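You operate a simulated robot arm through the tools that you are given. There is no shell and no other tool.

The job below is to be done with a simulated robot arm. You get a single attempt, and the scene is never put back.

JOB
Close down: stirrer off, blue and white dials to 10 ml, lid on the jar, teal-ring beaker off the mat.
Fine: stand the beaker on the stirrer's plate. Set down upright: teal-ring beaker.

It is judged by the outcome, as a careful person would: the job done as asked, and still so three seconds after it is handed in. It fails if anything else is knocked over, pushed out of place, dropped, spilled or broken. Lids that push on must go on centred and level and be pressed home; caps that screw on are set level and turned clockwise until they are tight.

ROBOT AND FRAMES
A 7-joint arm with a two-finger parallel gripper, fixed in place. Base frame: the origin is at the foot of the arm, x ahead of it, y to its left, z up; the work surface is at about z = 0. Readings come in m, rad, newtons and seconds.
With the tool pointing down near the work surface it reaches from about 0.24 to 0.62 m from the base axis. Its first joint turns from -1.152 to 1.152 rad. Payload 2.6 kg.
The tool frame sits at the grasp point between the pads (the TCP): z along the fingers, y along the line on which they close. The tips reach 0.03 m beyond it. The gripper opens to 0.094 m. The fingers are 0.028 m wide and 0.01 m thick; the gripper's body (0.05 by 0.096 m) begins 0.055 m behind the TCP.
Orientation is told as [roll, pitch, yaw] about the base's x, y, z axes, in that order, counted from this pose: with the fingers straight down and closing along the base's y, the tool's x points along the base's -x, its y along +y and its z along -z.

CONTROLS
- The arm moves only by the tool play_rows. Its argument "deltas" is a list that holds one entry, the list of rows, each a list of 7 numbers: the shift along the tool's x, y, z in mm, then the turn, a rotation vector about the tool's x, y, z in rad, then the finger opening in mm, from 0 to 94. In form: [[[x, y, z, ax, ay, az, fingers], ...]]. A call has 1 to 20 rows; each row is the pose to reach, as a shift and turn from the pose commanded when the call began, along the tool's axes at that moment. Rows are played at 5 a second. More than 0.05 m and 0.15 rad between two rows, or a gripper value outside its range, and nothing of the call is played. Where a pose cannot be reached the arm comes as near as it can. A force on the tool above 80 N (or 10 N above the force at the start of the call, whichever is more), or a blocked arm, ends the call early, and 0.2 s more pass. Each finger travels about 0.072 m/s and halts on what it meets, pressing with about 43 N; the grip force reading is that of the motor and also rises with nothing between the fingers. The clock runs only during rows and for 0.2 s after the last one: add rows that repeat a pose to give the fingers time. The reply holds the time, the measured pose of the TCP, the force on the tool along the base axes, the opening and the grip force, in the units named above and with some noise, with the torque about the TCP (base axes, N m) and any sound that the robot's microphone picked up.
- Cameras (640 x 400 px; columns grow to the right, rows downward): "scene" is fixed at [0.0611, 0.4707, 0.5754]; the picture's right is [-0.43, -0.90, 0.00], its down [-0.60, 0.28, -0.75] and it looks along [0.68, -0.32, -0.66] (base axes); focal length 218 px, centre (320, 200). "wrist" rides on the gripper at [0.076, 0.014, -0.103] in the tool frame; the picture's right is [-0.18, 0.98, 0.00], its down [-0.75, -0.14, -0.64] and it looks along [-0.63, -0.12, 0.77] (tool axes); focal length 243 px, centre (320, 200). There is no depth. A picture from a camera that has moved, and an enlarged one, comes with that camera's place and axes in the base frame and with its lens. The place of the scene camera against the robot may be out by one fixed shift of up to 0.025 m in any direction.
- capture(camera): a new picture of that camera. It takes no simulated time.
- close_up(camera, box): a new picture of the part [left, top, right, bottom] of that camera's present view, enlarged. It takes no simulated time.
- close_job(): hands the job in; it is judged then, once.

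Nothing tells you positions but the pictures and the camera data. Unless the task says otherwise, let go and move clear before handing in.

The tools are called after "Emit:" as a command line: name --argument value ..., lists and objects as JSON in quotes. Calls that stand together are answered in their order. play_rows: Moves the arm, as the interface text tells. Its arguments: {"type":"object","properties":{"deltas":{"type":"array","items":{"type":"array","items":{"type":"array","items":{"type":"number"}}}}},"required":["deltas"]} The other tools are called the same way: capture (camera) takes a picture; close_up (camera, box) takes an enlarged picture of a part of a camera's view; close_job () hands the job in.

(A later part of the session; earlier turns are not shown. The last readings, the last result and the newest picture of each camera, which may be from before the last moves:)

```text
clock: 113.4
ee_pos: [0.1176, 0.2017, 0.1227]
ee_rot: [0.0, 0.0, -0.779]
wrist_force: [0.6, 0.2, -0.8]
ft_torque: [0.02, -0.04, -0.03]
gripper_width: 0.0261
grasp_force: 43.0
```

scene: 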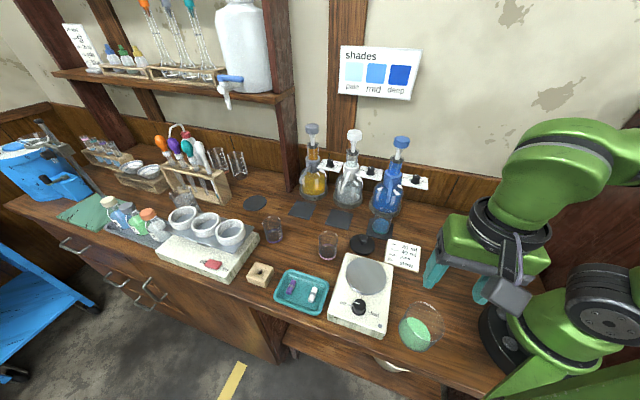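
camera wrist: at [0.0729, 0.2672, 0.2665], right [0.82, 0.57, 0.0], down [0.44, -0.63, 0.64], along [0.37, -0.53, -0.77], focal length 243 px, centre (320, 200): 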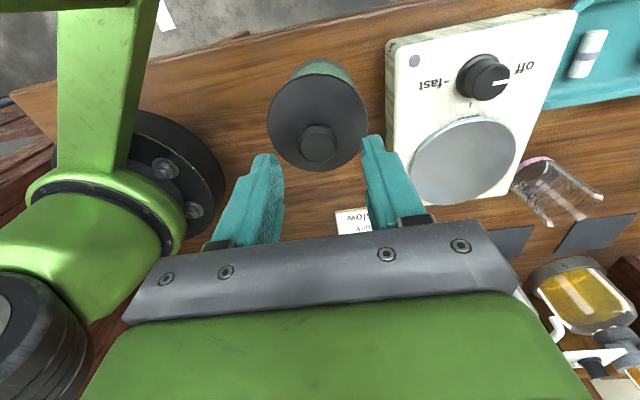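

No contact yet at a height where it previously touched — good. Continuing.

Emit:
play_rows --deltas '[[[0, 0, 0.5, 0, 0, 0, 20], [0, 0, 1.0, 0, 0, 0, 20], [0, 0, 1.5, 0, 0, 0, 20], [0, 0, 1.5, 0, 0, 0, 20]]]'

Emit:
play_rows --deltas '[[[0, 0, 0.5, 0, 0, 0, 20], [0, 0, 1.0, 0, 0, 0, 20], [0, 0, 1.0, 0, 0, 0, 20]]]'

```text
clock: 114.4
ee_pos: [0.118, 0.2022, 0.1231]
ee_rot: [0.005, 0.001, -0.783]
wrist_force: [-7.4, -9.7, 54.5]
ft_torque: [-0.47, 0.2, -0.05]
gripper_width: 0.0258
grasp_force: 42.9
```

```text
clock: 115.1
ee_pos: [0.1187, 0.2028, 0.1223]
ee_rot: [0.003, 0.001, -0.783]
wrist_force: [-3.1, -5.3, 19.0]
ft_torque: [-0.13, 0.08, 0.01]
gripper_width: 0.026
grasp_force: 42.8
stopped in row 3: the force on the tool passed its limit at 80 N (the readings are from after the stop); the commanded pose is now the measured one
```

Emit:
close_up --camera "scene" --box '[395, 290, 455, 345]'

Emit:
close_up --camera "scene" --box '[402, 300, 422, 330]'

Emit:
close_up --camera "wrist" --box '[240, 50, 400, 170]'

```text
7.27 times, centred on (425, 318) of scene
camera zoom: at [0.0611, 0.4707, 0.5755], right [-0.43, -0.9, 0.0], down [-0.6, 0.28, -0.75], along [0.68, -0.32, -0.66], focal length 1584 px, centre (-444, -654)
```

zoom: 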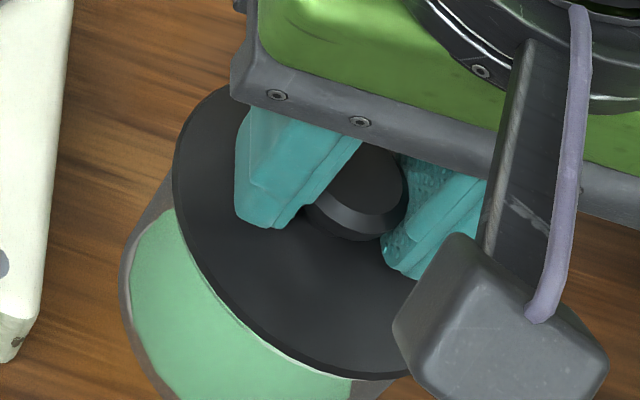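

```text
13.33 times, centred on (412, 315) of scene
camera zoom: at [0.0611, 0.4707, 0.5755], right [-0.43, -0.9, 0.0], down [-0.6, 0.28, -0.75], along [0.68, -0.32, -0.66], focal length 2904 px, centre (-907, -1333)
```

zoom: 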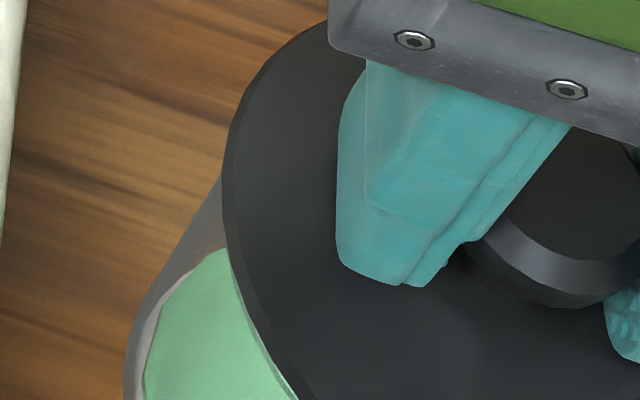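

```text
3.33 times, centred on (320, 110) of wrist
camera zoom: at [0.0746, 0.2666, 0.2256], right [0.82, 0.57, 0.0], down [0.43, -0.63, 0.64], along [0.37, -0.53, -0.77], focal length 809 px, centre (320, 500)
```

zoom: 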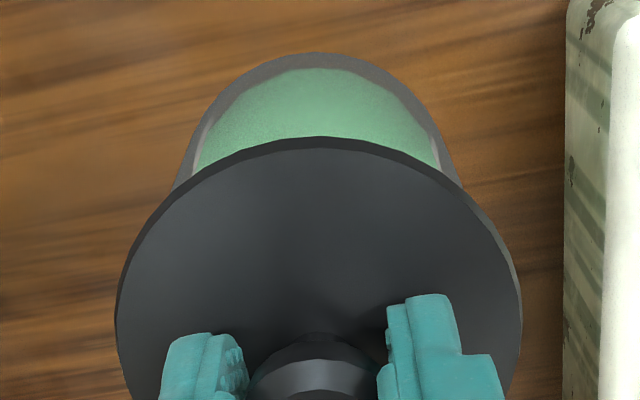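

Emit:
close_up --camera "scene" --box '[408, 318, 432, 342]'

Emit:
close_up --camera "scene" --box '[402, 304, 418, 322]'

Emit:
close_up --camera "wrist" --box '[260, 75, 320, 115]'

Emit:
close_up --camera "wrist" --box '[320, 75, 380, 115]'

```text
16.00 times, centred on (420, 330) of scene
camera zoom: at [0.0611, 0.4707, 0.5755], right [-0.43, -0.9, 0.0], down [-0.6, 0.28, -0.75], along [0.68, -0.32, -0.66], focal length 3485 px, centre (-1280, -1880)
```

zoom: 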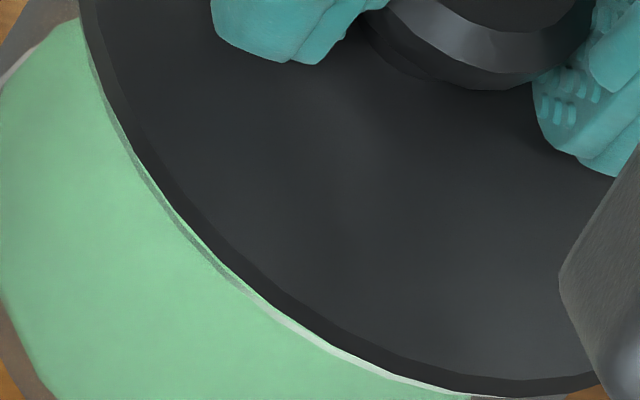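

```text
16.00 times, centred on (410, 313) of scene
camera zoom: at [0.0611, 0.4707, 0.5755], right [-0.43, -0.9, 0.0], down [-0.6, 0.28, -0.75], along [0.68, -0.32, -0.66], focal length 3485 px, centre (-1120, -1608)
```

zoom: 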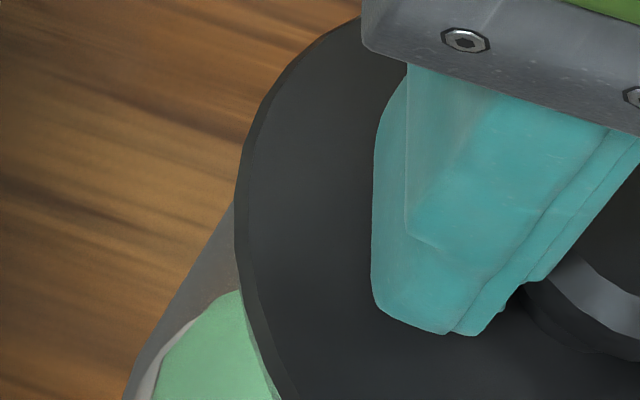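

```text
10.00 times, centred on (290, 95) of wrist
camera zoom: at [0.0746, 0.2666, 0.2256], right [0.82, 0.57, 0.0], down [0.43, -0.63, 0.64], along [0.37, -0.53, -0.77], focal length 2426 px, centre (620, 1250)
```

zoom: 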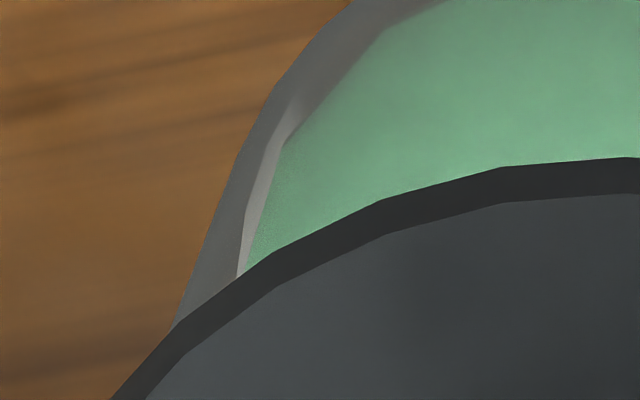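

```text
10.00 times, centred on (350, 95) of wrist
camera zoom: at [0.0746, 0.2666, 0.2256], right [0.82, 0.57, 0.0], down [0.43, -0.63, 0.64], along [0.37, -0.53, -0.77], focal length 2426 px, centre (20, 1250)
```

zoom: 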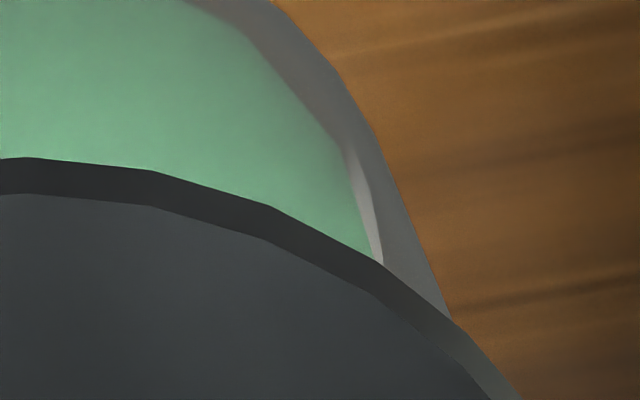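

The lid contacts at the same height as before, and a sliver of rim shows, so the plug may still be resting on the rim. I'll back off 1 mm and probe a slightly shifted position, watching whether it drops further.

Emit:
play_rows --deltas '[[[0, 0, -0.6, 0, 0, 0, 20], [0, 0, -1.2, 0, 0, 0, 20], [-0.5, 0.2, -1.2, 0, 0, 0, 20], [-1.0, 0.3, -1.2, 0, 0, 0, 20], [-1.0, 0.3, -0.6, 0, 0, 0, 20], [-1.0, 0.3, 0, 0, 0, 0, 20], [-1.0, 0.3, 0.3, 0, 0, 0, 20], [-1.0, 0.3, 0.3, 0, 0, 0, 20]]]'

```text
clock: 116.9
ee_pos: [0.1198, 0.2016, 0.1221]
ee_rot: [0.006, 0.0, -0.783]
wrist_force: [-10.1, -12.0, 69.1]
ft_torque: [-0.66, 0.49, -0.09]
gripper_width: 0.0257
grasp_force: 42.8
```

The force stays centred with flat contact, so the disc itself is resting on the rim; what remains is centring. I'll lift 1.5 mm, shift back, touch down lightly and compare the overhang all round.

Emit:
play_rows --deltas '[[[0, 0, -1, 0, 0, 0, 20], [0, 0, -2.5, 0, 0, 0, 20], [1.3, 0.1, -2.5, 0, 0, 0, 20], [2.5, 0.2, -2.5, 0, 0, 0, 20], [2.5, 0.2, -1.8, 0, 0, 0, 20], [2.5, 0.2, -1.2, 0, 0, 0, 20], [2.5, 0.2, -1.2, 0, 0, 0, 20]]]'

Emit:
close_up --camera "scene" --box '[408, 318, 432, 342]'

Emit:
close_up --camera "scene" --box '[395, 290, 455, 345]'

Emit:
close_up --camera "wrist" --box '[240, 50, 400, 170]'

```text
clock: 118.5
ee_pos: [0.1181, 0.2021, 0.1221]
ee_rot: [0.003, 0.003, -0.782]
wrist_force: [-0.7, 0.9, -0.1]
ft_torque: [0.02, -0.03, 0.02]
gripper_width: 0.0256
grasp_force: 43.2
```

```text
16.00 times, centred on (420, 330) of scene
camera zoom: at [0.0611, 0.4707, 0.5754], right [-0.43, -0.9, 0.0], down [-0.6, 0.28, -0.75], along [0.68, -0.32, -0.66], focal length 3485 px, centre (-1280, -1880)
```

zoom: 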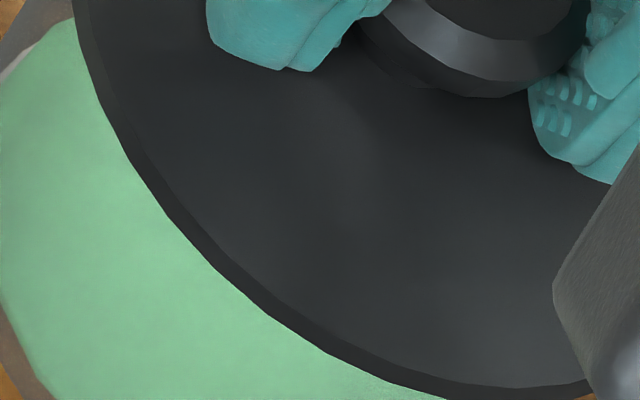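

```text
7.27 times, centred on (425, 318) of scene
camera zoom: at [0.0611, 0.4707, 0.5754], right [-0.43, -0.9, 0.0], down [-0.6, 0.28, -0.75], along [0.68, -0.32, -0.66], focal length 1584 px, centre (-444, -654)
```

zoom: 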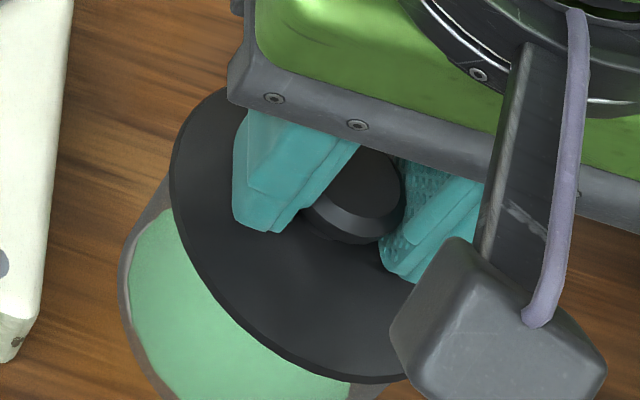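

```text
3.33 times, centred on (320, 110) of wrist
camera zoom: at [0.0743, 0.2679, 0.2258], right [0.82, 0.57, 0.0], down [0.43, -0.63, 0.64], along [0.37, -0.53, -0.77], focal length 809 px, centre (320, 500)
```

zoom: 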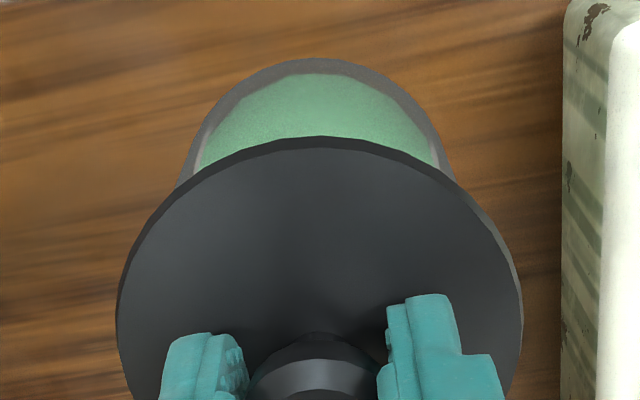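

Emit:
play_rows --deltas '[[[0, -0.5, 0.3, 0, 0, 0, 20], [0, -0.5, 0.6, 0, 0, 0, 20], [0, -0.5, 0.9, 0, 0, 0, 20], [0, -0.5, 0.9, 0, 0, 0, 20]]]'

Emit:
play_rows --deltas '[[[0, 0, 0.3, 0, 0, 0, 20], [0, 0, 0.6, 0, 0, 0, 20], [0, 0, 0.6, 0, 0, 0, 20]]]'

```text
clock: 119.5
ee_pos: [0.1156, 0.2037, 0.1235]
ee_rot: [0.003, 0.001, -0.781]
wrist_force: [-1.3, -0.9, 3.9]
ft_torque: [-0.06, 0.05, -0.02]
gripper_width: 0.0261
grasp_force: 43.5
```

```text
clock: 120.3
ee_pos: [0.1167, 0.2038, 0.1225]
ee_rot: [0.006, 0.001, -0.781]
wrist_force: [-0.7, -7.3, 30.7]
ft_torque: [-0.47, 0.07, -0.09]
gripper_width: 0.0259
grasp_force: 43.1
```

Contact height is the same again with a centred, flat load. I'll relax, release and inspect the centring.

Emit:
play_rows --deltas '[[[0, 0, -0.6, 0, 0, 0, 20], [0, 0, -0.8, 0, 0, 0, 22], [0, 0, -0.8, 0, 0, 0, 28], [0, 0, -0.8, 0, 0, 0, 36], [0, 0, -0.8, 0, 0, 0, 46], [0, 0, -0.8, 0, 0, 0, 50], [0, 0, -8, 0, 0, 0, 50], [0, 0, -20, 0, 0, 0, 50], [0, 0, -34, 0, 0, 0, 50], [0, 0, -48, 0, 0, 0, 50], [0, 0, -48, 0, 0, 0, 50]]]'

Emit:
close_up --camera "wrist" --box '[240, 30, 400, 150]'

Emit:
close_up --camera "scene" --box '[400, 292, 444, 344]'

Emit:
close_up --camera "scene" --box '[408, 318, 432, 342]'

Emit:
close_up --camera "scene" --box '[402, 296, 422, 316]'

```text
clock: 122.7
ee_pos: [0.1164, 0.2024, 0.1695]
ee_rot: [0.003, 0.001, -0.781]
wrist_force: [0.1, 0.1, 0.6]
ft_torque: [0.0, 0.01, -0.01]
gripper_width: 0.0501
grasp_force: 0.1
```

```text
3.33 times, centred on (320, 90) of wrist
camera zoom: at [0.0727, 0.2671, 0.2723], right [0.82, 0.57, 0.0], down [0.43, -0.63, 0.64], along [0.37, -0.53, -0.77], focal length 809 px, centre (320, 567)
```

zoom: 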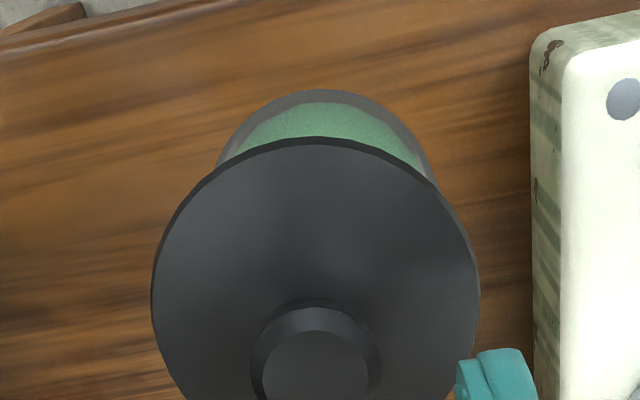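

```text
7.69 times, centred on (422, 318) of scene
camera zoom: at [0.0611, 0.4707, 0.5754], right [-0.43, -0.9, 0.0], down [-0.6, 0.28, -0.75], along [0.68, -0.32, -0.66], focal length 1676 px, centre (-465, -708)
```

zoom: 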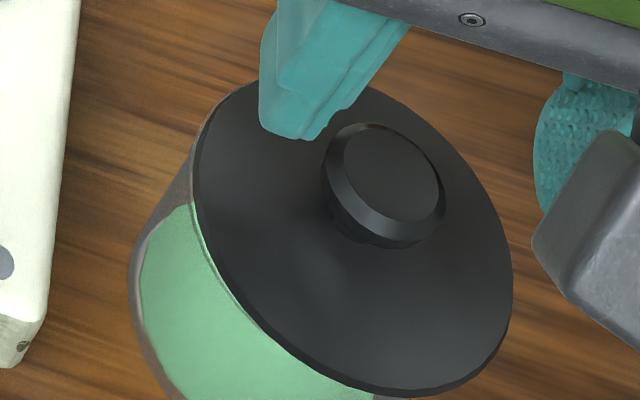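

```text
16.00 times, centred on (420, 330) of scene
camera zoom: at [0.0611, 0.4707, 0.5754], right [-0.43, -0.9, 0.0], down [-0.6, 0.28, -0.75], along [0.68, -0.32, -0.66], focal length 3485 px, centre (-1280, -1880)
```

zoom: 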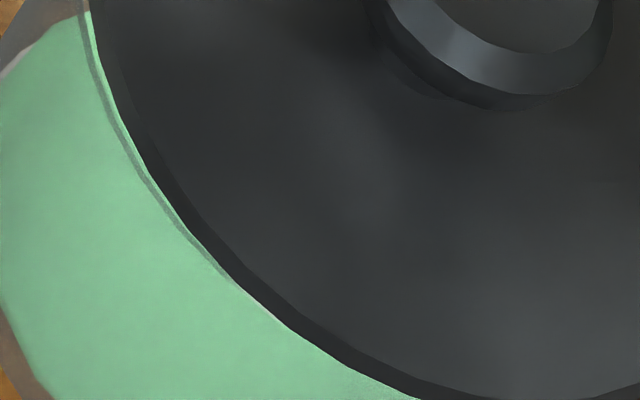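

```text
16.00 times, centred on (412, 306) of scene
camera zoom: at [0.0611, 0.4707, 0.5754], right [-0.43, -0.9, 0.0], down [-0.6, 0.28, -0.75], along [0.68, -0.32, -0.66], focal length 3485 px, centre (-1152, -1496)
```

zoom: 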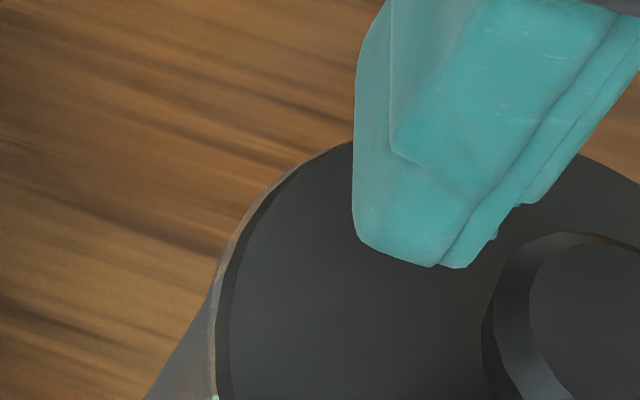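

After release the lid shifted ~2 mm again, so I'd like to fine-centre it. First a precise measurement of the jar axis against the tool axis from the wrist view.

Emit:
close_up --camera "wrist" --box '[280, 50, 360, 100]'

Emit:
capture --camera "wrist"

```text
8.00 times, centred on (320, 75) of wrist
camera zoom: at [0.0727, 0.2671, 0.2723], right [0.82, 0.57, 0.0], down [0.43, -0.63, 0.64], along [0.37, -0.53, -0.77], focal length 1941 px, centre (320, 1200)
```

zoom: 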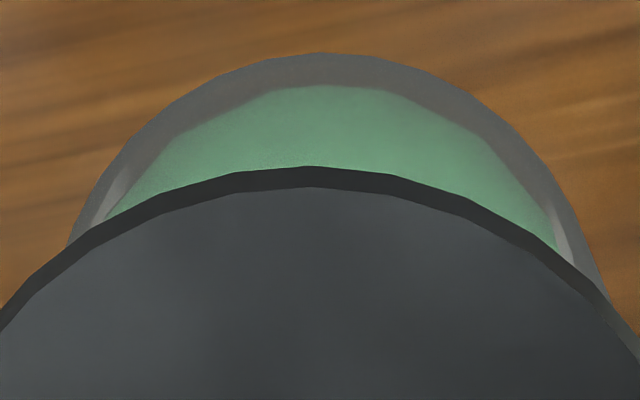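

```text
taken
camera wrist: at [0.0727, 0.2671, 0.2723], right [0.82, 0.57, 0.0], down [0.43, -0.63, 0.64], along [0.37, -0.53, -0.77], focal length 243 px, centre (320, 200)
```

wrist: 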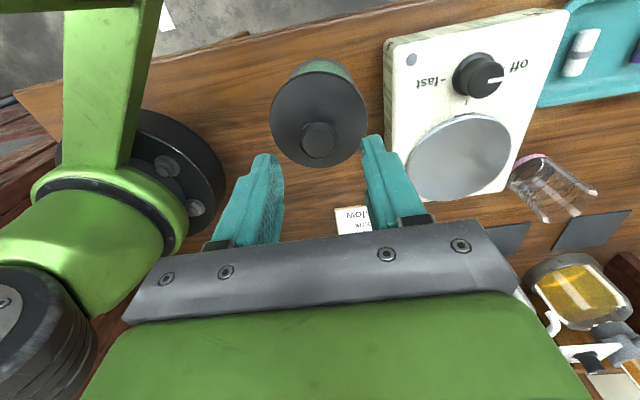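

I need a low side view to tell whether the lid is truly home. I'll raise the arm, move to the far side of the jar, and rotate the wrist so its camera can look back at the rim.

Emit:
play_rows --deltas '[[[0, 0, -15, 0, 0, 0, 50], [0, 0, -35, 0, 0, 0, 50], [-6, 1, -55, 0, 0, -0.1, 50], [-18, 3, -75, 0, 0, -0.22, 50], [-32, 5, -95, 0, 0, -0.35, 50], [-46, 8, -112, 0, 0, -0.48, 50], [-60, 10, -124, 0, 0, -0.61, 50], [-74, 13, -130, 0, 0, -0.74, 50], [-88, 15, -130, 0, 0, -0.87, 50], [-102, 17, -130, 0, 0, -1.0, 50], [-114, 19, -130, 0, 0, -1.13, 50], [-124.6, 21.5, -130, 0, 0, -1.26, 50], [-124.6, 21.5, -130, 0, 0, -1.39, 50], [-124.6, 21.5, -130, 0, 0, -1.52, 50], [-124.6, 21.5, -130, 0, 0, -1.57, 50]]]'

Emit:
play_rows --deltas '[[[0, 0, 0, 0, 0, -0.13, 50], [0, 0, 0, 0, 0, -0.26, 50], [0, 0, 0, 0, 0, -0.39, 50], [0, 0, 0, 0, 0, -0.52, 50], [0, 0, 0, 0, 0, -0.65, 50], [0, 0, 0, 0, 0, -0.78, 50], [0, 0, 0, 0, 0, -0.91, 50], [0, 0, 0, 0, 0, -1.04, 50], [0, 0, 0, 0, 0, -1.17, 50], [0, 0, 0, 0, 0, -1.3, 50], [0, 0, 0, 0, 0, -1.43, 50], [0, 0, 0, 0, 0, -1.56, 50], [0, 0, 0, 0, 0, -1.56, 50]]]'

Emit:
capture --camera "wrist"

Emit:
capture --camera "scene"

```text
clock: 125.9
ee_pos: [0.2198, 0.1292, 0.2999]
ee_rot: [-0.001, -0.003, 0.791]
wrist_force: [-0.1, 0.0, -0.4]
ft_torque: [-0.01, 0.04, 0.0]
gripper_width: 0.0501
grasp_force: 0.1
```

```text
clock: 128.7
ee_pos: [0.2194, 0.1308, 0.3004]
ee_rot: [-0.004, 0.0, 2.352]
wrist_force: [-0.5, -0.3, 0.2]
ft_torque: [0.04, -0.01, -0.01]
gripper_width: 0.0501
grasp_force: 0.0
```

```text
taken
camera wrist: at [0.2638, 0.0669, 0.4028], right [-0.83, -0.56, 0.0], down [-0.43, 0.63, 0.64], along [-0.36, 0.53, -0.77], focal length 243 px, centre (320, 200)
```

wrist: 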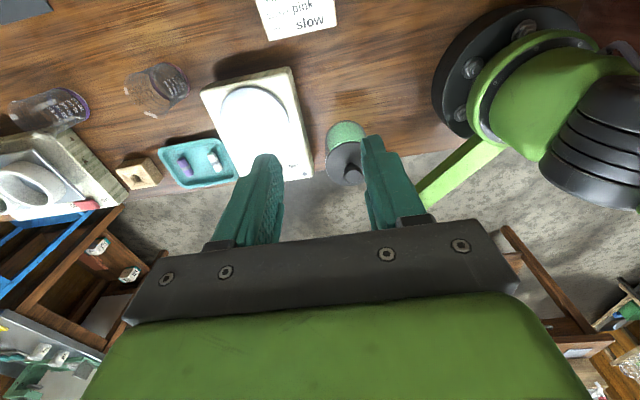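

```text
taken
```

scene: 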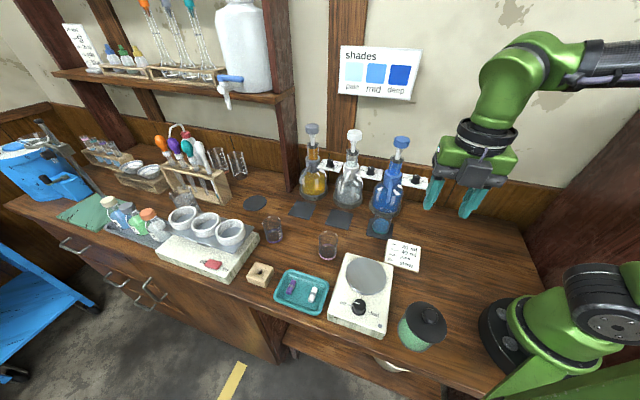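

The wrist reached that yaw, and the scene camera now has a clear view of the lid. Close-ups from both sides:

Emit:
close_up --camera "scene" --box '[395, 292, 449, 354]'

Emit:
close_up --camera "wrist" --box '[310, 110, 390, 195]'

```text
6.45 times, centred on (422, 323) of scene
camera zoom: at [0.0611, 0.4707, 0.5754], right [-0.43, -0.9, 0.0], down [-0.6, 0.28, -0.75], along [0.68, -0.32, -0.66], focal length 1405 px, centre (-338, -594)
```

zoom: 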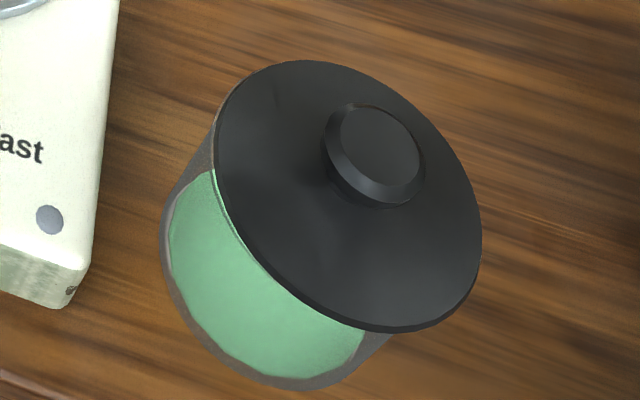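

```text
4.71 times, centred on (350, 152) of wrist
camera zoom: at [0.2638, 0.0669, 0.4028], right [-0.83, -0.56, 0.0], down [-0.43, 0.63, 0.64], along [-0.36, 0.53, -0.77], focal length 1142 px, centre (179, 424)
```

zoom: 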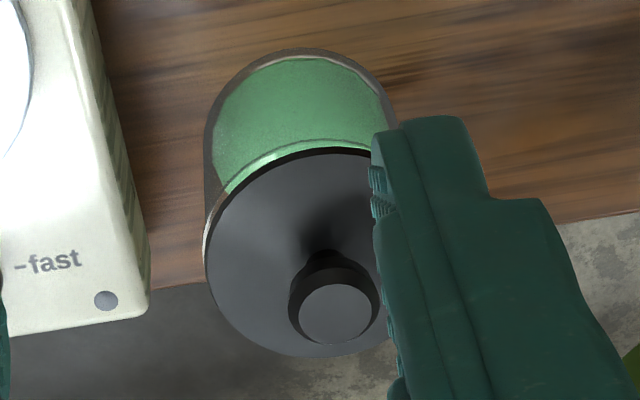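

The far-side view confirms the lid is offset: rim shows on the +x/-y side. I'll lower and lean for a near-horizontal look at the rim.

Emit:
play_rows --deltas '[[[0, 3, 12, 0, -0.06, 0, 50], [0, 6, 24, 0, -0.12, 0, 50], [0, 9, 36, 0, -0.18, 0, 50], [0, 12, 48, 0, -0.24, 0, 50], [0, 15, 62, 0, -0.3, 0, 50], [0, 18, 76, 0, -0.36, 0, 50], [0, 21, 90, 0, -0.42, 0, 50], [0, 24, 104, 0, -0.48, 0, 50], [0, 27, 118, 0, -0.54, 0, 50], [0, 30, 132, 0, -0.6, 0, 50], [0, 33, 146, 0, -0.66, 0, 50], [1, 36, 160, 0, -0.698, 0, 50], [2, 37.6, 172, 0, -0.698, 0, 50], [2, 37.6, 175, 0, -0.698, 0, 50], [2, 37.6, 175, 0, -0.698, 0, 50]]]'

Emit:
capture --camera "wrist"

Emit:
close_up --camera "wrist" --box '[260, 60, 400, 180]'

```text
clock: 131.9
ee_pos: [0.1969, 0.104, 0.1249]
ee_rot: [-0.002, -0.699, 2.351]
wrist_force: [1.0, 0.3, 1.0]
ft_torque: [-0.01, 0.0, 0.0]
gripper_width: 0.0499
grasp_force: 0.0
```

```text
taken
camera wrist: at [0.2731, 0.0065, 0.1544], right [-0.8, -0.59, 0.12], down [-0.02, 0.21, 0.98], along [-0.6, 0.78, -0.18], focal length 243 px, centre (320, 200)
```

wrist: 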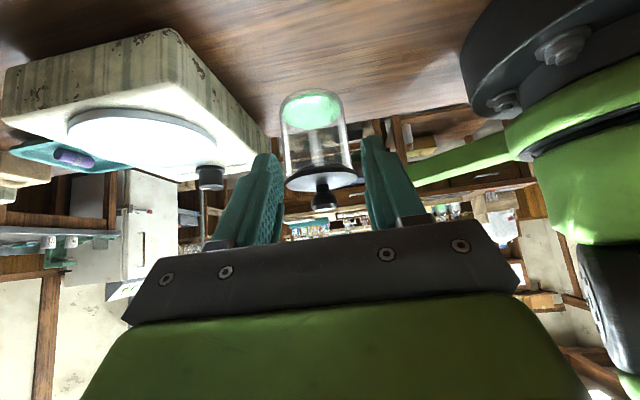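

```text
3.33 times, centred on (330, 120) of wrist
camera zoom: at [0.2731, 0.0065, 0.1544], right [-0.8, -0.59, 0.12], down [-0.02, 0.21, 0.98], along [-0.6, 0.78, -0.18], focal length 809 px, centre (287, 467)
```

zoom: 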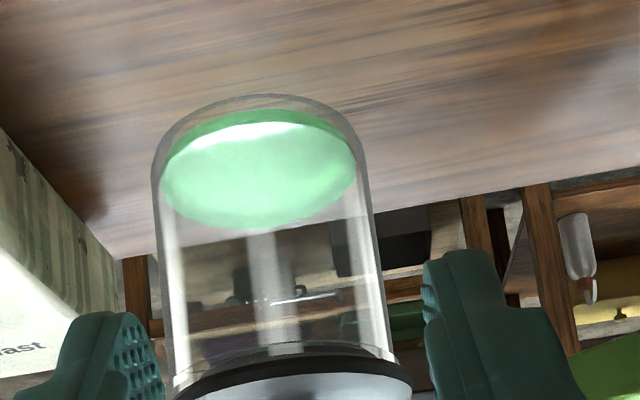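

A superb low view of the jar (inverted image: base at top, lid at bottom). Zooming on the rim and lid.

Emit:
close_up --camera "wrist" --box '[275, 150, 371, 210]'

Emit:
close_up --camera "wrist" --box '[278, 150, 318, 200]'

Emit:
close_up --camera "wrist" --box '[328, 150, 368, 200]'

```text
6.67 times, centred on (323, 180) of wrist
camera zoom: at [0.2731, 0.0065, 0.1544], right [-0.8, -0.59, 0.12], down [-0.02, 0.21, 0.98], along [-0.6, 0.78, -0.18], focal length 1618 px, centre (300, 333)
```

zoom: 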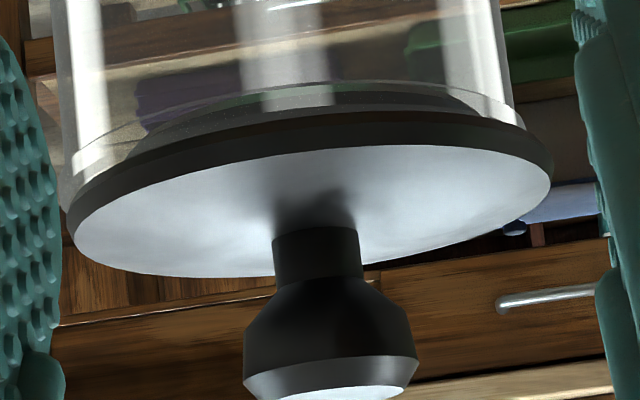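

```text
8.00 times, centred on (298, 175) of wrist
camera zoom: at [0.2731, 0.0065, 0.1544], right [-0.8, -0.59, 0.12], down [-0.02, 0.21, 0.98], along [-0.6, 0.78, -0.18], focal length 1941 px, centre (496, 400)
```

zoom: 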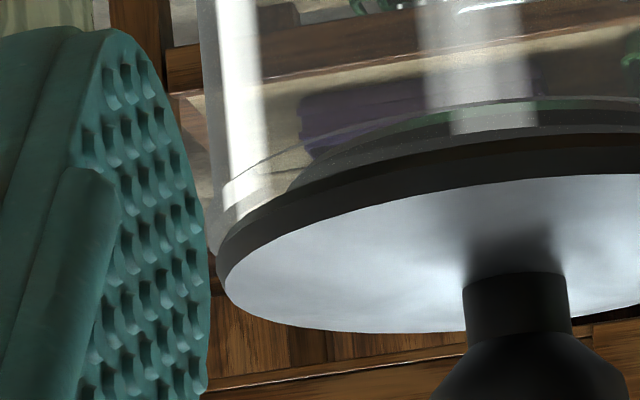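

```text
8.00 times, centred on (348, 175) of wrist
camera zoom: at [0.2731, 0.0065, 0.1544], right [-0.8, -0.59, 0.12], down [-0.02, 0.21, 0.98], along [-0.6, 0.78, -0.18], focal length 1941 px, centre (96, 400)
```

zoom: 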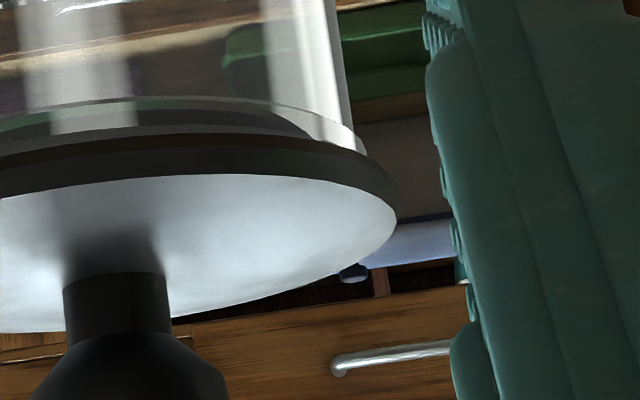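

I can see the plug inside the jar and the disc flat on the rim, but the lid is ~4 mm off sideways in this view. I'll take a second side view from +x to get the other component.

Emit:
play_rows --deltas '[[[-10, 0, -13, 0, 0, 0, 50], [-21, 0, -26, 0, 0, 0, 50], [-32, 0, -38, 0, 0, 0, 50], [-34, -12, -36, -0.063, 0, -0.075, 50], [-37, -24, -34, -0.126, 0, -0.15, 50], [-39, -36, -32, -0.189, 0, -0.225, 50], [-42, -48, -30, -0.252, 0, -0.3, 50], [-45, -60, -28, -0.315, 0, -0.375, 50], [-47, -72, -25, -0.379, 0, -0.451, 50], [-50, -84, -23, -0.442, 0, -0.526, 50], [-53, -94.6, -21, -0.505, 0, -0.601, 50], [-43, -94.6, -9, -0.505, 0, -0.601, 50], [-33, -94.6, 3, -0.505, 0, -0.601, 50], [-24, -94.6, 13.8, -0.505, 0, -0.601, 50], [-24, -94.6, 13.8, -0.505, 0, -0.601, 50]]]'

Emit:
capture --camera "wrist"

```text
clock: 135.1
ee_pos: [0.2452, 0.1899, 0.1286]
ee_rot: [-0.002, -0.695, 3.133]
wrist_force: [0.0, -0.2, -0.2]
ft_torque: [0.01, 0.03, 0.02]
gripper_width: 0.0499
grasp_force: 0.0
```

```text
taken
camera wrist: at [0.3692, 0.1752, 0.1596], right [-0.15, -0.98, 0.12], down [-0.17, 0.14, 0.98], along [-0.97, 0.13, -0.18], focal length 243 px, centre (320, 200)
```

wrist: 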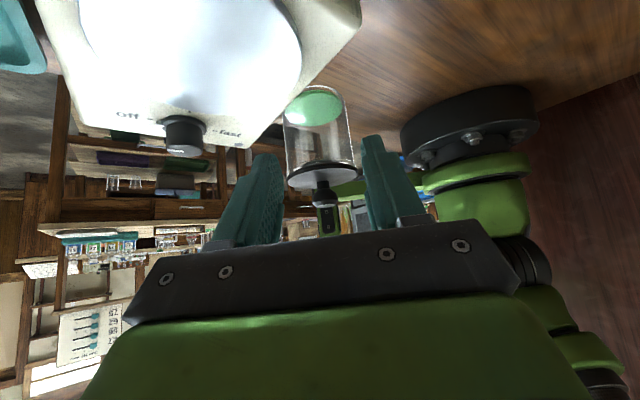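

Emit:
close_up --camera "wrist" --box '[272, 145, 372, 210]'

Emit:
close_up --camera "wrist" --box '[276, 80, 366, 200]'

```text
6.15 times, centred on (322, 178) of wrist
camera zoom: at [0.3692, 0.1752, 0.1596], right [-0.15, -0.98, 0.12], down [-0.17, 0.14, 0.98], along [-0.97, 0.13, -0.18], focal length 1493 px, centre (308, 338)
```

zoom: 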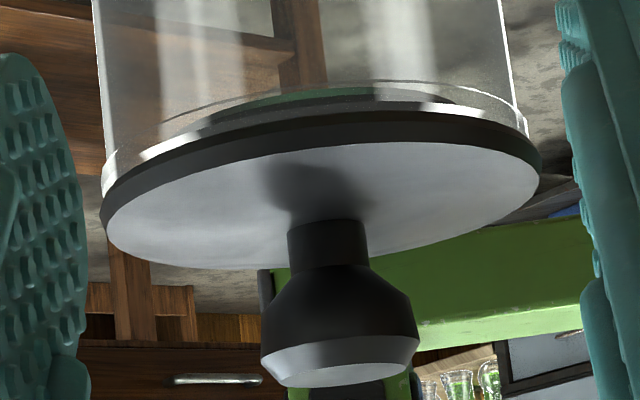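

```text
3.33 times, centred on (321, 140) of wrist
camera zoom: at [0.3692, 0.1752, 0.1596], right [-0.15, -0.98, 0.12], down [-0.17, 0.14, 0.98], along [-0.97, 0.13, -0.18], focal length 809 px, centre (317, 400)
```

zoom: 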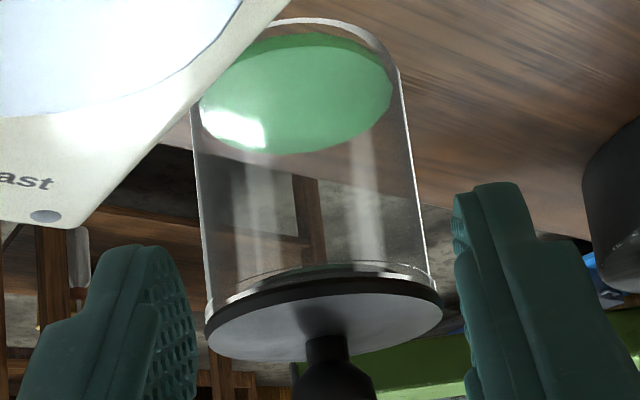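

From both side views, the lid is about 3.6 mm too far in -x and 0.7 mm in -y, plug inside and disc flat. I'll raise, straighten (keeping this yaw), and come over the lid to nudge it into centre.

Emit:
play_rows --deltas '[[[-6, 0, -8, 0, 0.05, 0, 50], [-13, 0, -16, 0, 0.12, 0, 50], [-20, 0, -24, 0, 0.19, 0, 50], [-27, 0, -32, 0, 0.26, 0, 50], [-34, 0, -40, 0, 0.33, 0, 50], [-41, 0, -48, 0, 0.4, 0, 50], [-48, 0, -56, 0, 0.47, 0, 50], [-55, 0, -64, 0, 0.54, 0, 50], [-60, 0, -71, 0, 0.61, 0, 50], [-64, 0, -77, 0, 0.67, 0, 50], [-64, 0, -77, 0, 0.697, 0, 50], [-64, 0, -77, 0, 0.697, 0, 50]]]'

Emit:
capture --camera "wrist"

```text
clock: 137.7
ee_pos: [0.2449, 0.1881, 0.2297]
ee_rot: [-0.002, 0.0, 3.134]
wrist_force: [0.3, -0.4, -0.9]
ft_torque: [0.02, -0.04, -0.01]
gripper_width: 0.0499
grasp_force: 0.1
```

```text
taken
camera wrist: at [0.3205, 0.1739, 0.3325], right [-0.19, -0.98, 0.0], down [-0.75, 0.15, 0.64], along [-0.63, 0.12, -0.77], focal length 243 px, centre (320, 200)
```

wrist: 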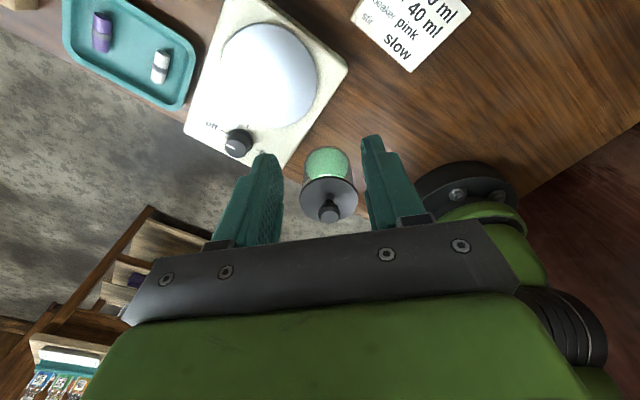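

Emit:
play_rows --deltas '[[[-8, -1, 0, 0, 0, 0.08, 50], [-18, -2, 0, 0, 0, 0.17, 50], [-30, -3, 2, 0, 0, 0.26, 50], [-42, -4, 5, 0, 0, 0.35, 50], [-54, -5, 8, 0, 0, 0.44, 50], [-66, -6, 12, 0, 0, 0.53, 50], [-78, -7, 17, 0, 0, 0.62, 50], [-90, -8, 22, 0, 0, 0.7, 50], [-102, -10, 28, 0, 0, 0.778, 50], [-114, -11, 34, 0, 0, 0.778, 50], [-124, -12, 38, 0, 0, 0.778, 50], [-128.6, -12, 40, 0, 0, 0.778, 50], [-128.6, -12, 40, 0, 0, 0.778, 50]]]'

Emit:
capture --camera "wrist"

Emit:
close_up --camera "wrist" --box '[240, 50, 400, 170]'

```text
clock: 140.5
ee_pos: [0.1151, 0.1998, 0.1904]
ee_rot: [-0.003, 0.0, 2.353]
wrist_force: [0.2, 0.2, 0.3]
ft_torque: [-0.03, 0.01, -0.01]
gripper_width: 0.0501
grasp_force: 0.0
```

```text
taken
camera wrist: at [0.1591, 0.1371, 0.2927], right [-0.83, -0.56, 0.0], down [-0.43, 0.63, 0.64], along [-0.36, 0.53, -0.77], focal length 243 px, centre (320, 200)
```

wrist: 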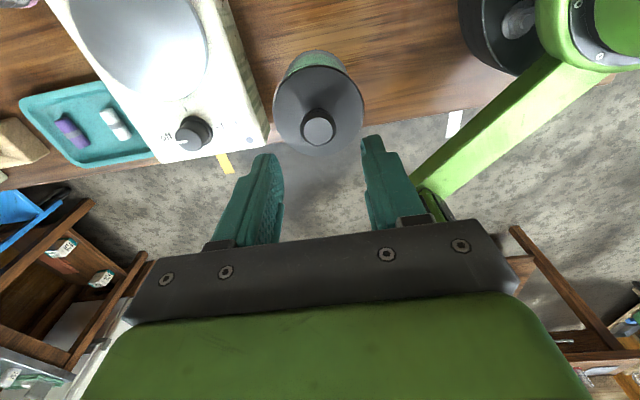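

```text
3.33 times, centred on (320, 110) of wrist
camera zoom: at [0.1591, 0.1371, 0.2927], right [-0.83, -0.56, 0.0], down [-0.43, 0.63, 0.64], along [-0.36, 0.53, -0.77], focal length 809 px, centre (320, 500)
```

zoom: 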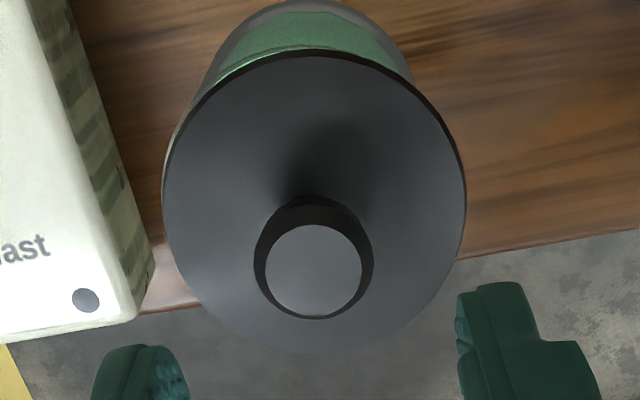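

The lid's centre is at (-0.8, -1.4) mm in this tool frame, and should move to (+1.2, -4.5). I'll grip the knob, lift ~2.5 mm, shift it, and set it down lightly.

Emit:
play_rows --deltas '[[[-0.8, -1.4, 12, 0, 0, 0, 50], [-0.8, -1.4, 26, 0, 0, 0, 50], [-0.8, -1.4, 40, 0, 0, 0, 50], [-0.8, -1.4, 52, 0, 0, 0, 50], [-0.8, -1.4, 60, 0, 0, 0, 50], [-0.8, -1.4, 66, 0, 0, 0, 50], [-0.8, -1.4, 66, 0, 0, 0, 40], [-0.8, -1.4, 66, 0, 0, 0, 32], [-0.8, -1.4, 66, 0, 0, 0, 24], [-0.8, -1.4, 66, 0, 0, 0, 20], [-0.8, -1.4, 66, 0, 0, 0, 20]]]'

Emit:
close_up --camera "wrist" --box '[220, 50, 420, 220]'

```text
clock: 142.9
ee_pos: [0.1151, 0.2027, 0.1233]
ee_rot: [-0.001, 0.001, 2.355]
wrist_force: [-0.1, 0.2, 0.2]
ft_torque: [-0.02, -0.06, 0.04]
gripper_width: 0.0259
grasp_force: 42.8
```

```text
2.35 times, centred on (320, 135) of wrist
camera zoom: at [0.1596, 0.1394, 0.2259], right [-0.83, -0.56, 0.0], down [-0.43, 0.63, 0.64], along [-0.36, 0.53, -0.77], focal length 571 px, centre (320, 353)
```

zoom: 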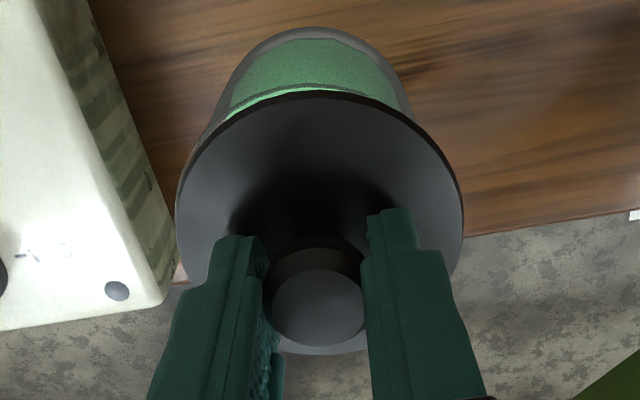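

Emit:
play_rows --deltas '[[[0, 0, -1.2, 0, 0, 0, 20], [0, 0, -2.5, 0, 0, 0, 20], [1.0, -1.5, -2.5, 0, 0, 0, 20], [2.0, -3.0, -2.5, 0, 0, 0, 20], [2.0, -3.0, -2.5, 0, 0, 0, 20]]]'

Emit:
close_up --camera "wrist" --box '[240, 50, 400, 150]'

Emit:
close_up --camera "scene" --box '[395, 292, 449, 354]'

```text
clock: 144.1
ee_pos: [0.1188, 0.2032, 0.1271]
ee_rot: [-0.003, 0.0, 2.356]
wrist_force: [0.4, -0.9, -0.3]
ft_torque: [-0.03, -0.02, 0.01]
gripper_width: 0.0256
grasp_force: 43.2
```

```text
4.00 times, centred on (320, 100) of wrist
camera zoom: at [0.1629, 0.1406, 0.2289], right [-0.83, -0.56, 0.0], down [-0.43, 0.63, 0.64], along [-0.36, 0.53, -0.77], focal length 970 px, centre (320, 600)
```

zoom: 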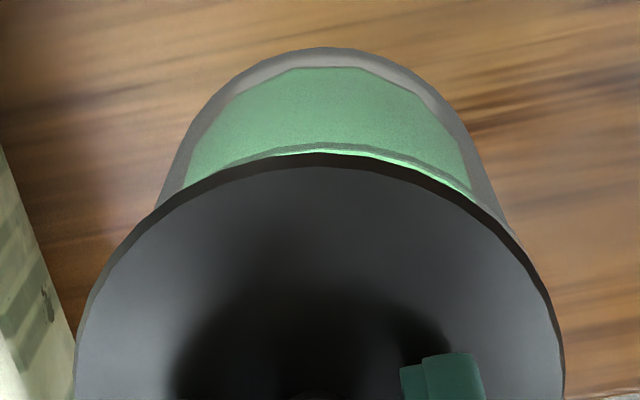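

```text
6.45 times, centred on (422, 323) of scene
camera zoom: at [0.0611, 0.4707, 0.5754], right [-0.43, -0.9, 0.0], down [-0.6, 0.28, -0.75], along [0.68, -0.32, -0.66], focal length 1405 px, centre (-338, -594)
```

zoom: 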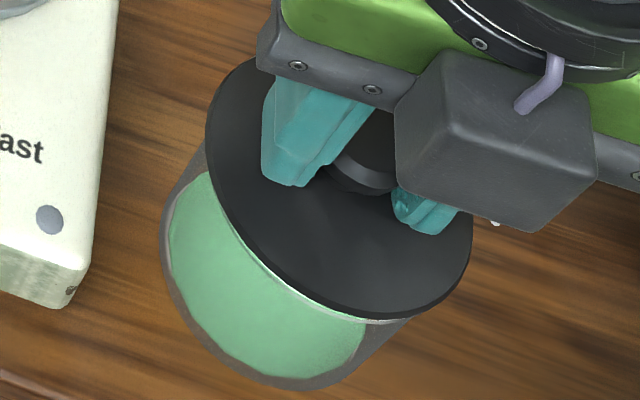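

The tool view says the lid is now ~1 mm past centre along the closing direction. I'll correct by +1.0 mm, lower to light contact and release.

Emit:
play_rows --deltas '[[[0, 0.5, 0, 0, 0, 0, 20], [0, 1.0, 0, 0, 0, 0, 20], [0, 1.0, 0.8, 0, 0, 0, 20], [0, 1.0, 1.6, 0, 0, 0, 20], [0, 1.0, 2.2, 0, 0, 0, 20], [0, 1.0, 2.2, 0, 0, 0, 20]]]'

Emit:
close_up --camera "wrist" --box '[240, 50, 400, 150]'

```text
clock: 145.5
ee_pos: [0.119, 0.2031, 0.1235]
ee_rot: [-0.001, -0.001, 2.354]
wrist_force: [-0.4, -0.7, 0.1]
ft_torque: [-0.03, 0.01, -0.02]
gripper_width: 0.0258
grasp_force: 42.9
```

```text
4.00 times, centred on (320, 100) of wrist
camera zoom: at [0.163, 0.1397, 0.2269], right [-0.83, -0.56, 0.0], down [-0.43, 0.63, 0.64], along [-0.36, 0.53, -0.77], focal length 970 px, centre (320, 600)
```

zoom: 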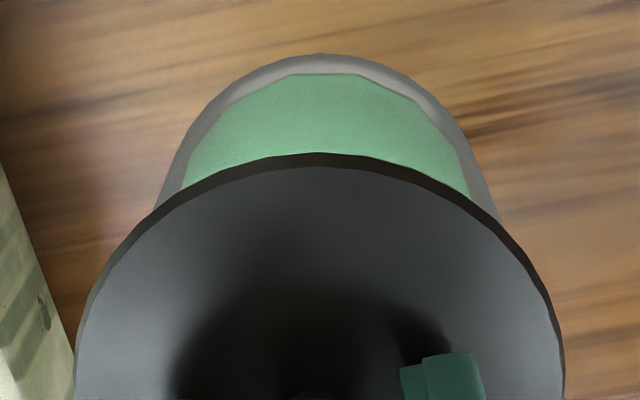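

Emit:
play_rows --deltas '[[[0, 0.4, 0.2, 0, 0, 0, 20], [0, 0.4, 0.4, 0, 0, 0, 20], [0, 0.4, 0.6, 0, 0, 0, 20], [0, 0.4, 0.6, 0, 0, 0, 20]]]'

```text
clock: 146.5
ee_pos: [0.1182, 0.2035, 0.1224]
ee_rot: [-0.002, 0.002, 2.354]
wrist_force: [0.4, 0.5, 0.2]
ft_torque: [0.0, -0.03, -0.01]
gripper_width: 0.0257
grasp_force: 43.2
```

Emit:
play_rows --deltas '[[[0, 0, 0.25, 0, 0, 0, 20], [0, 0, 0.5, 0, 0, 0, 20], [0, 0, 0.5, 0, 0, 0, 20]]]'

```text
clock: 147.3
ee_pos: [0.1183, 0.2037, 0.1238]
ee_rot: [-0.003, 0.001, 2.354]
wrist_force: [0.7, 0.1, 0.0]
ft_torque: [-0.03, 0.02, 0.0]
gripper_width: 0.0259
grasp_force: 43.4
```

No contact yet even below its former resting height — it may now be dropping further in. Continuing slowly.

Emit:
play_rows --deltas '[[[0, 0, 0.4, 0, 0, 0, 20], [0, 0, 0.8, 0, 0, 0, 20], [0, 0, 0.8, 0, 0, 0, 20]]]'

```text
clock: 148.1
ee_pos: [0.1187, 0.2029, 0.1233]
ee_rot: [-0.003, 0.002, 2.354]
wrist_force: [-2.2, -1.0, 11.2]
ft_torque: [-0.1, 0.09, -0.05]
gripper_width: 0.0259
grasp_force: 43.5
```

Light contact at 11 N. I'll relax slightly, release, and lift off.

Emit:
play_rows --deltas '[[[0, 0, -0.3, 0, 0, 0, 20], [0, 0, -0.4, 0, 0, 0, 20], [0, 0, -0.4, 0, 0, 0, 25], [0, 0, -0.4, 0, 0, 0, 30], [0, 0, -0.4, 0, 0, 0, 38], [0, 0, -0.4, 0, 0, 0, 46], [0, 0, -0.4, 0, 0, 0, 50], [0, 0, -8, 0, 0, 0, 50], [0, 0, -20, 0, 0, 0, 50], [0, 0, -34, 0, 0, 0, 50], [0, 0, -48, 0, 0, 0, 50], [0, 0, -60, 0, 0, 0, 50], [0, 0, -66, 0, 0, 0, 50], [0, 0, -66, 0, 0, 0, 50]]]'

Emit:
close_up --camera "wrist" --box '[240, 50, 400, 170]'

Emit:
close_up --camera "scene" --box '[395, 292, 449, 354]'

```text
clock: 151.1
ee_pos: [0.1175, 0.2028, 0.1892]
ee_rot: [-0.003, -0.001, 2.357]
wrist_force: [0.6, -0.3, 0.8]
ft_torque: [-0.02, 0.02, -0.03]
gripper_width: 0.05
grasp_force: 0.0
```

```text
3.33 times, centred on (320, 110) of wrist
camera zoom: at [0.1621, 0.1397, 0.2919], right [-0.83, -0.56, 0.0], down [-0.43, 0.63, 0.64], along [-0.36, 0.53, -0.77], focal length 809 px, centre (320, 500)
```

zoom: 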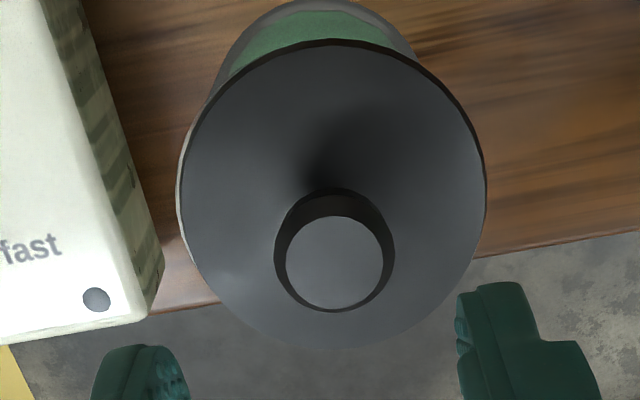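

```text
6.45 times, centred on (422, 323) of scene
camera zoom: at [0.0611, 0.4707, 0.5754], right [-0.43, -0.9, 0.0], down [-0.6, 0.28, -0.75], along [0.68, -0.32, -0.66], focal length 1405 px, centre (-338, -594)
```

zoom: 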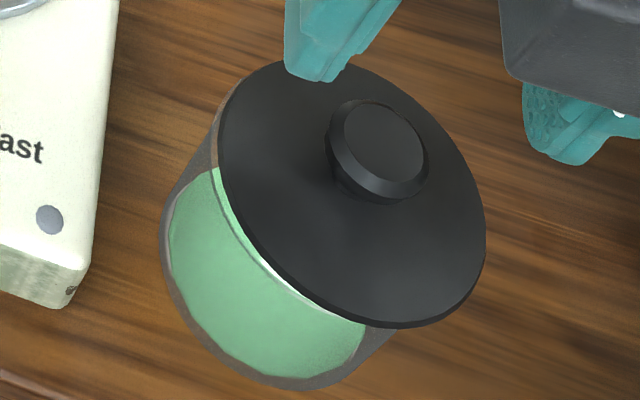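

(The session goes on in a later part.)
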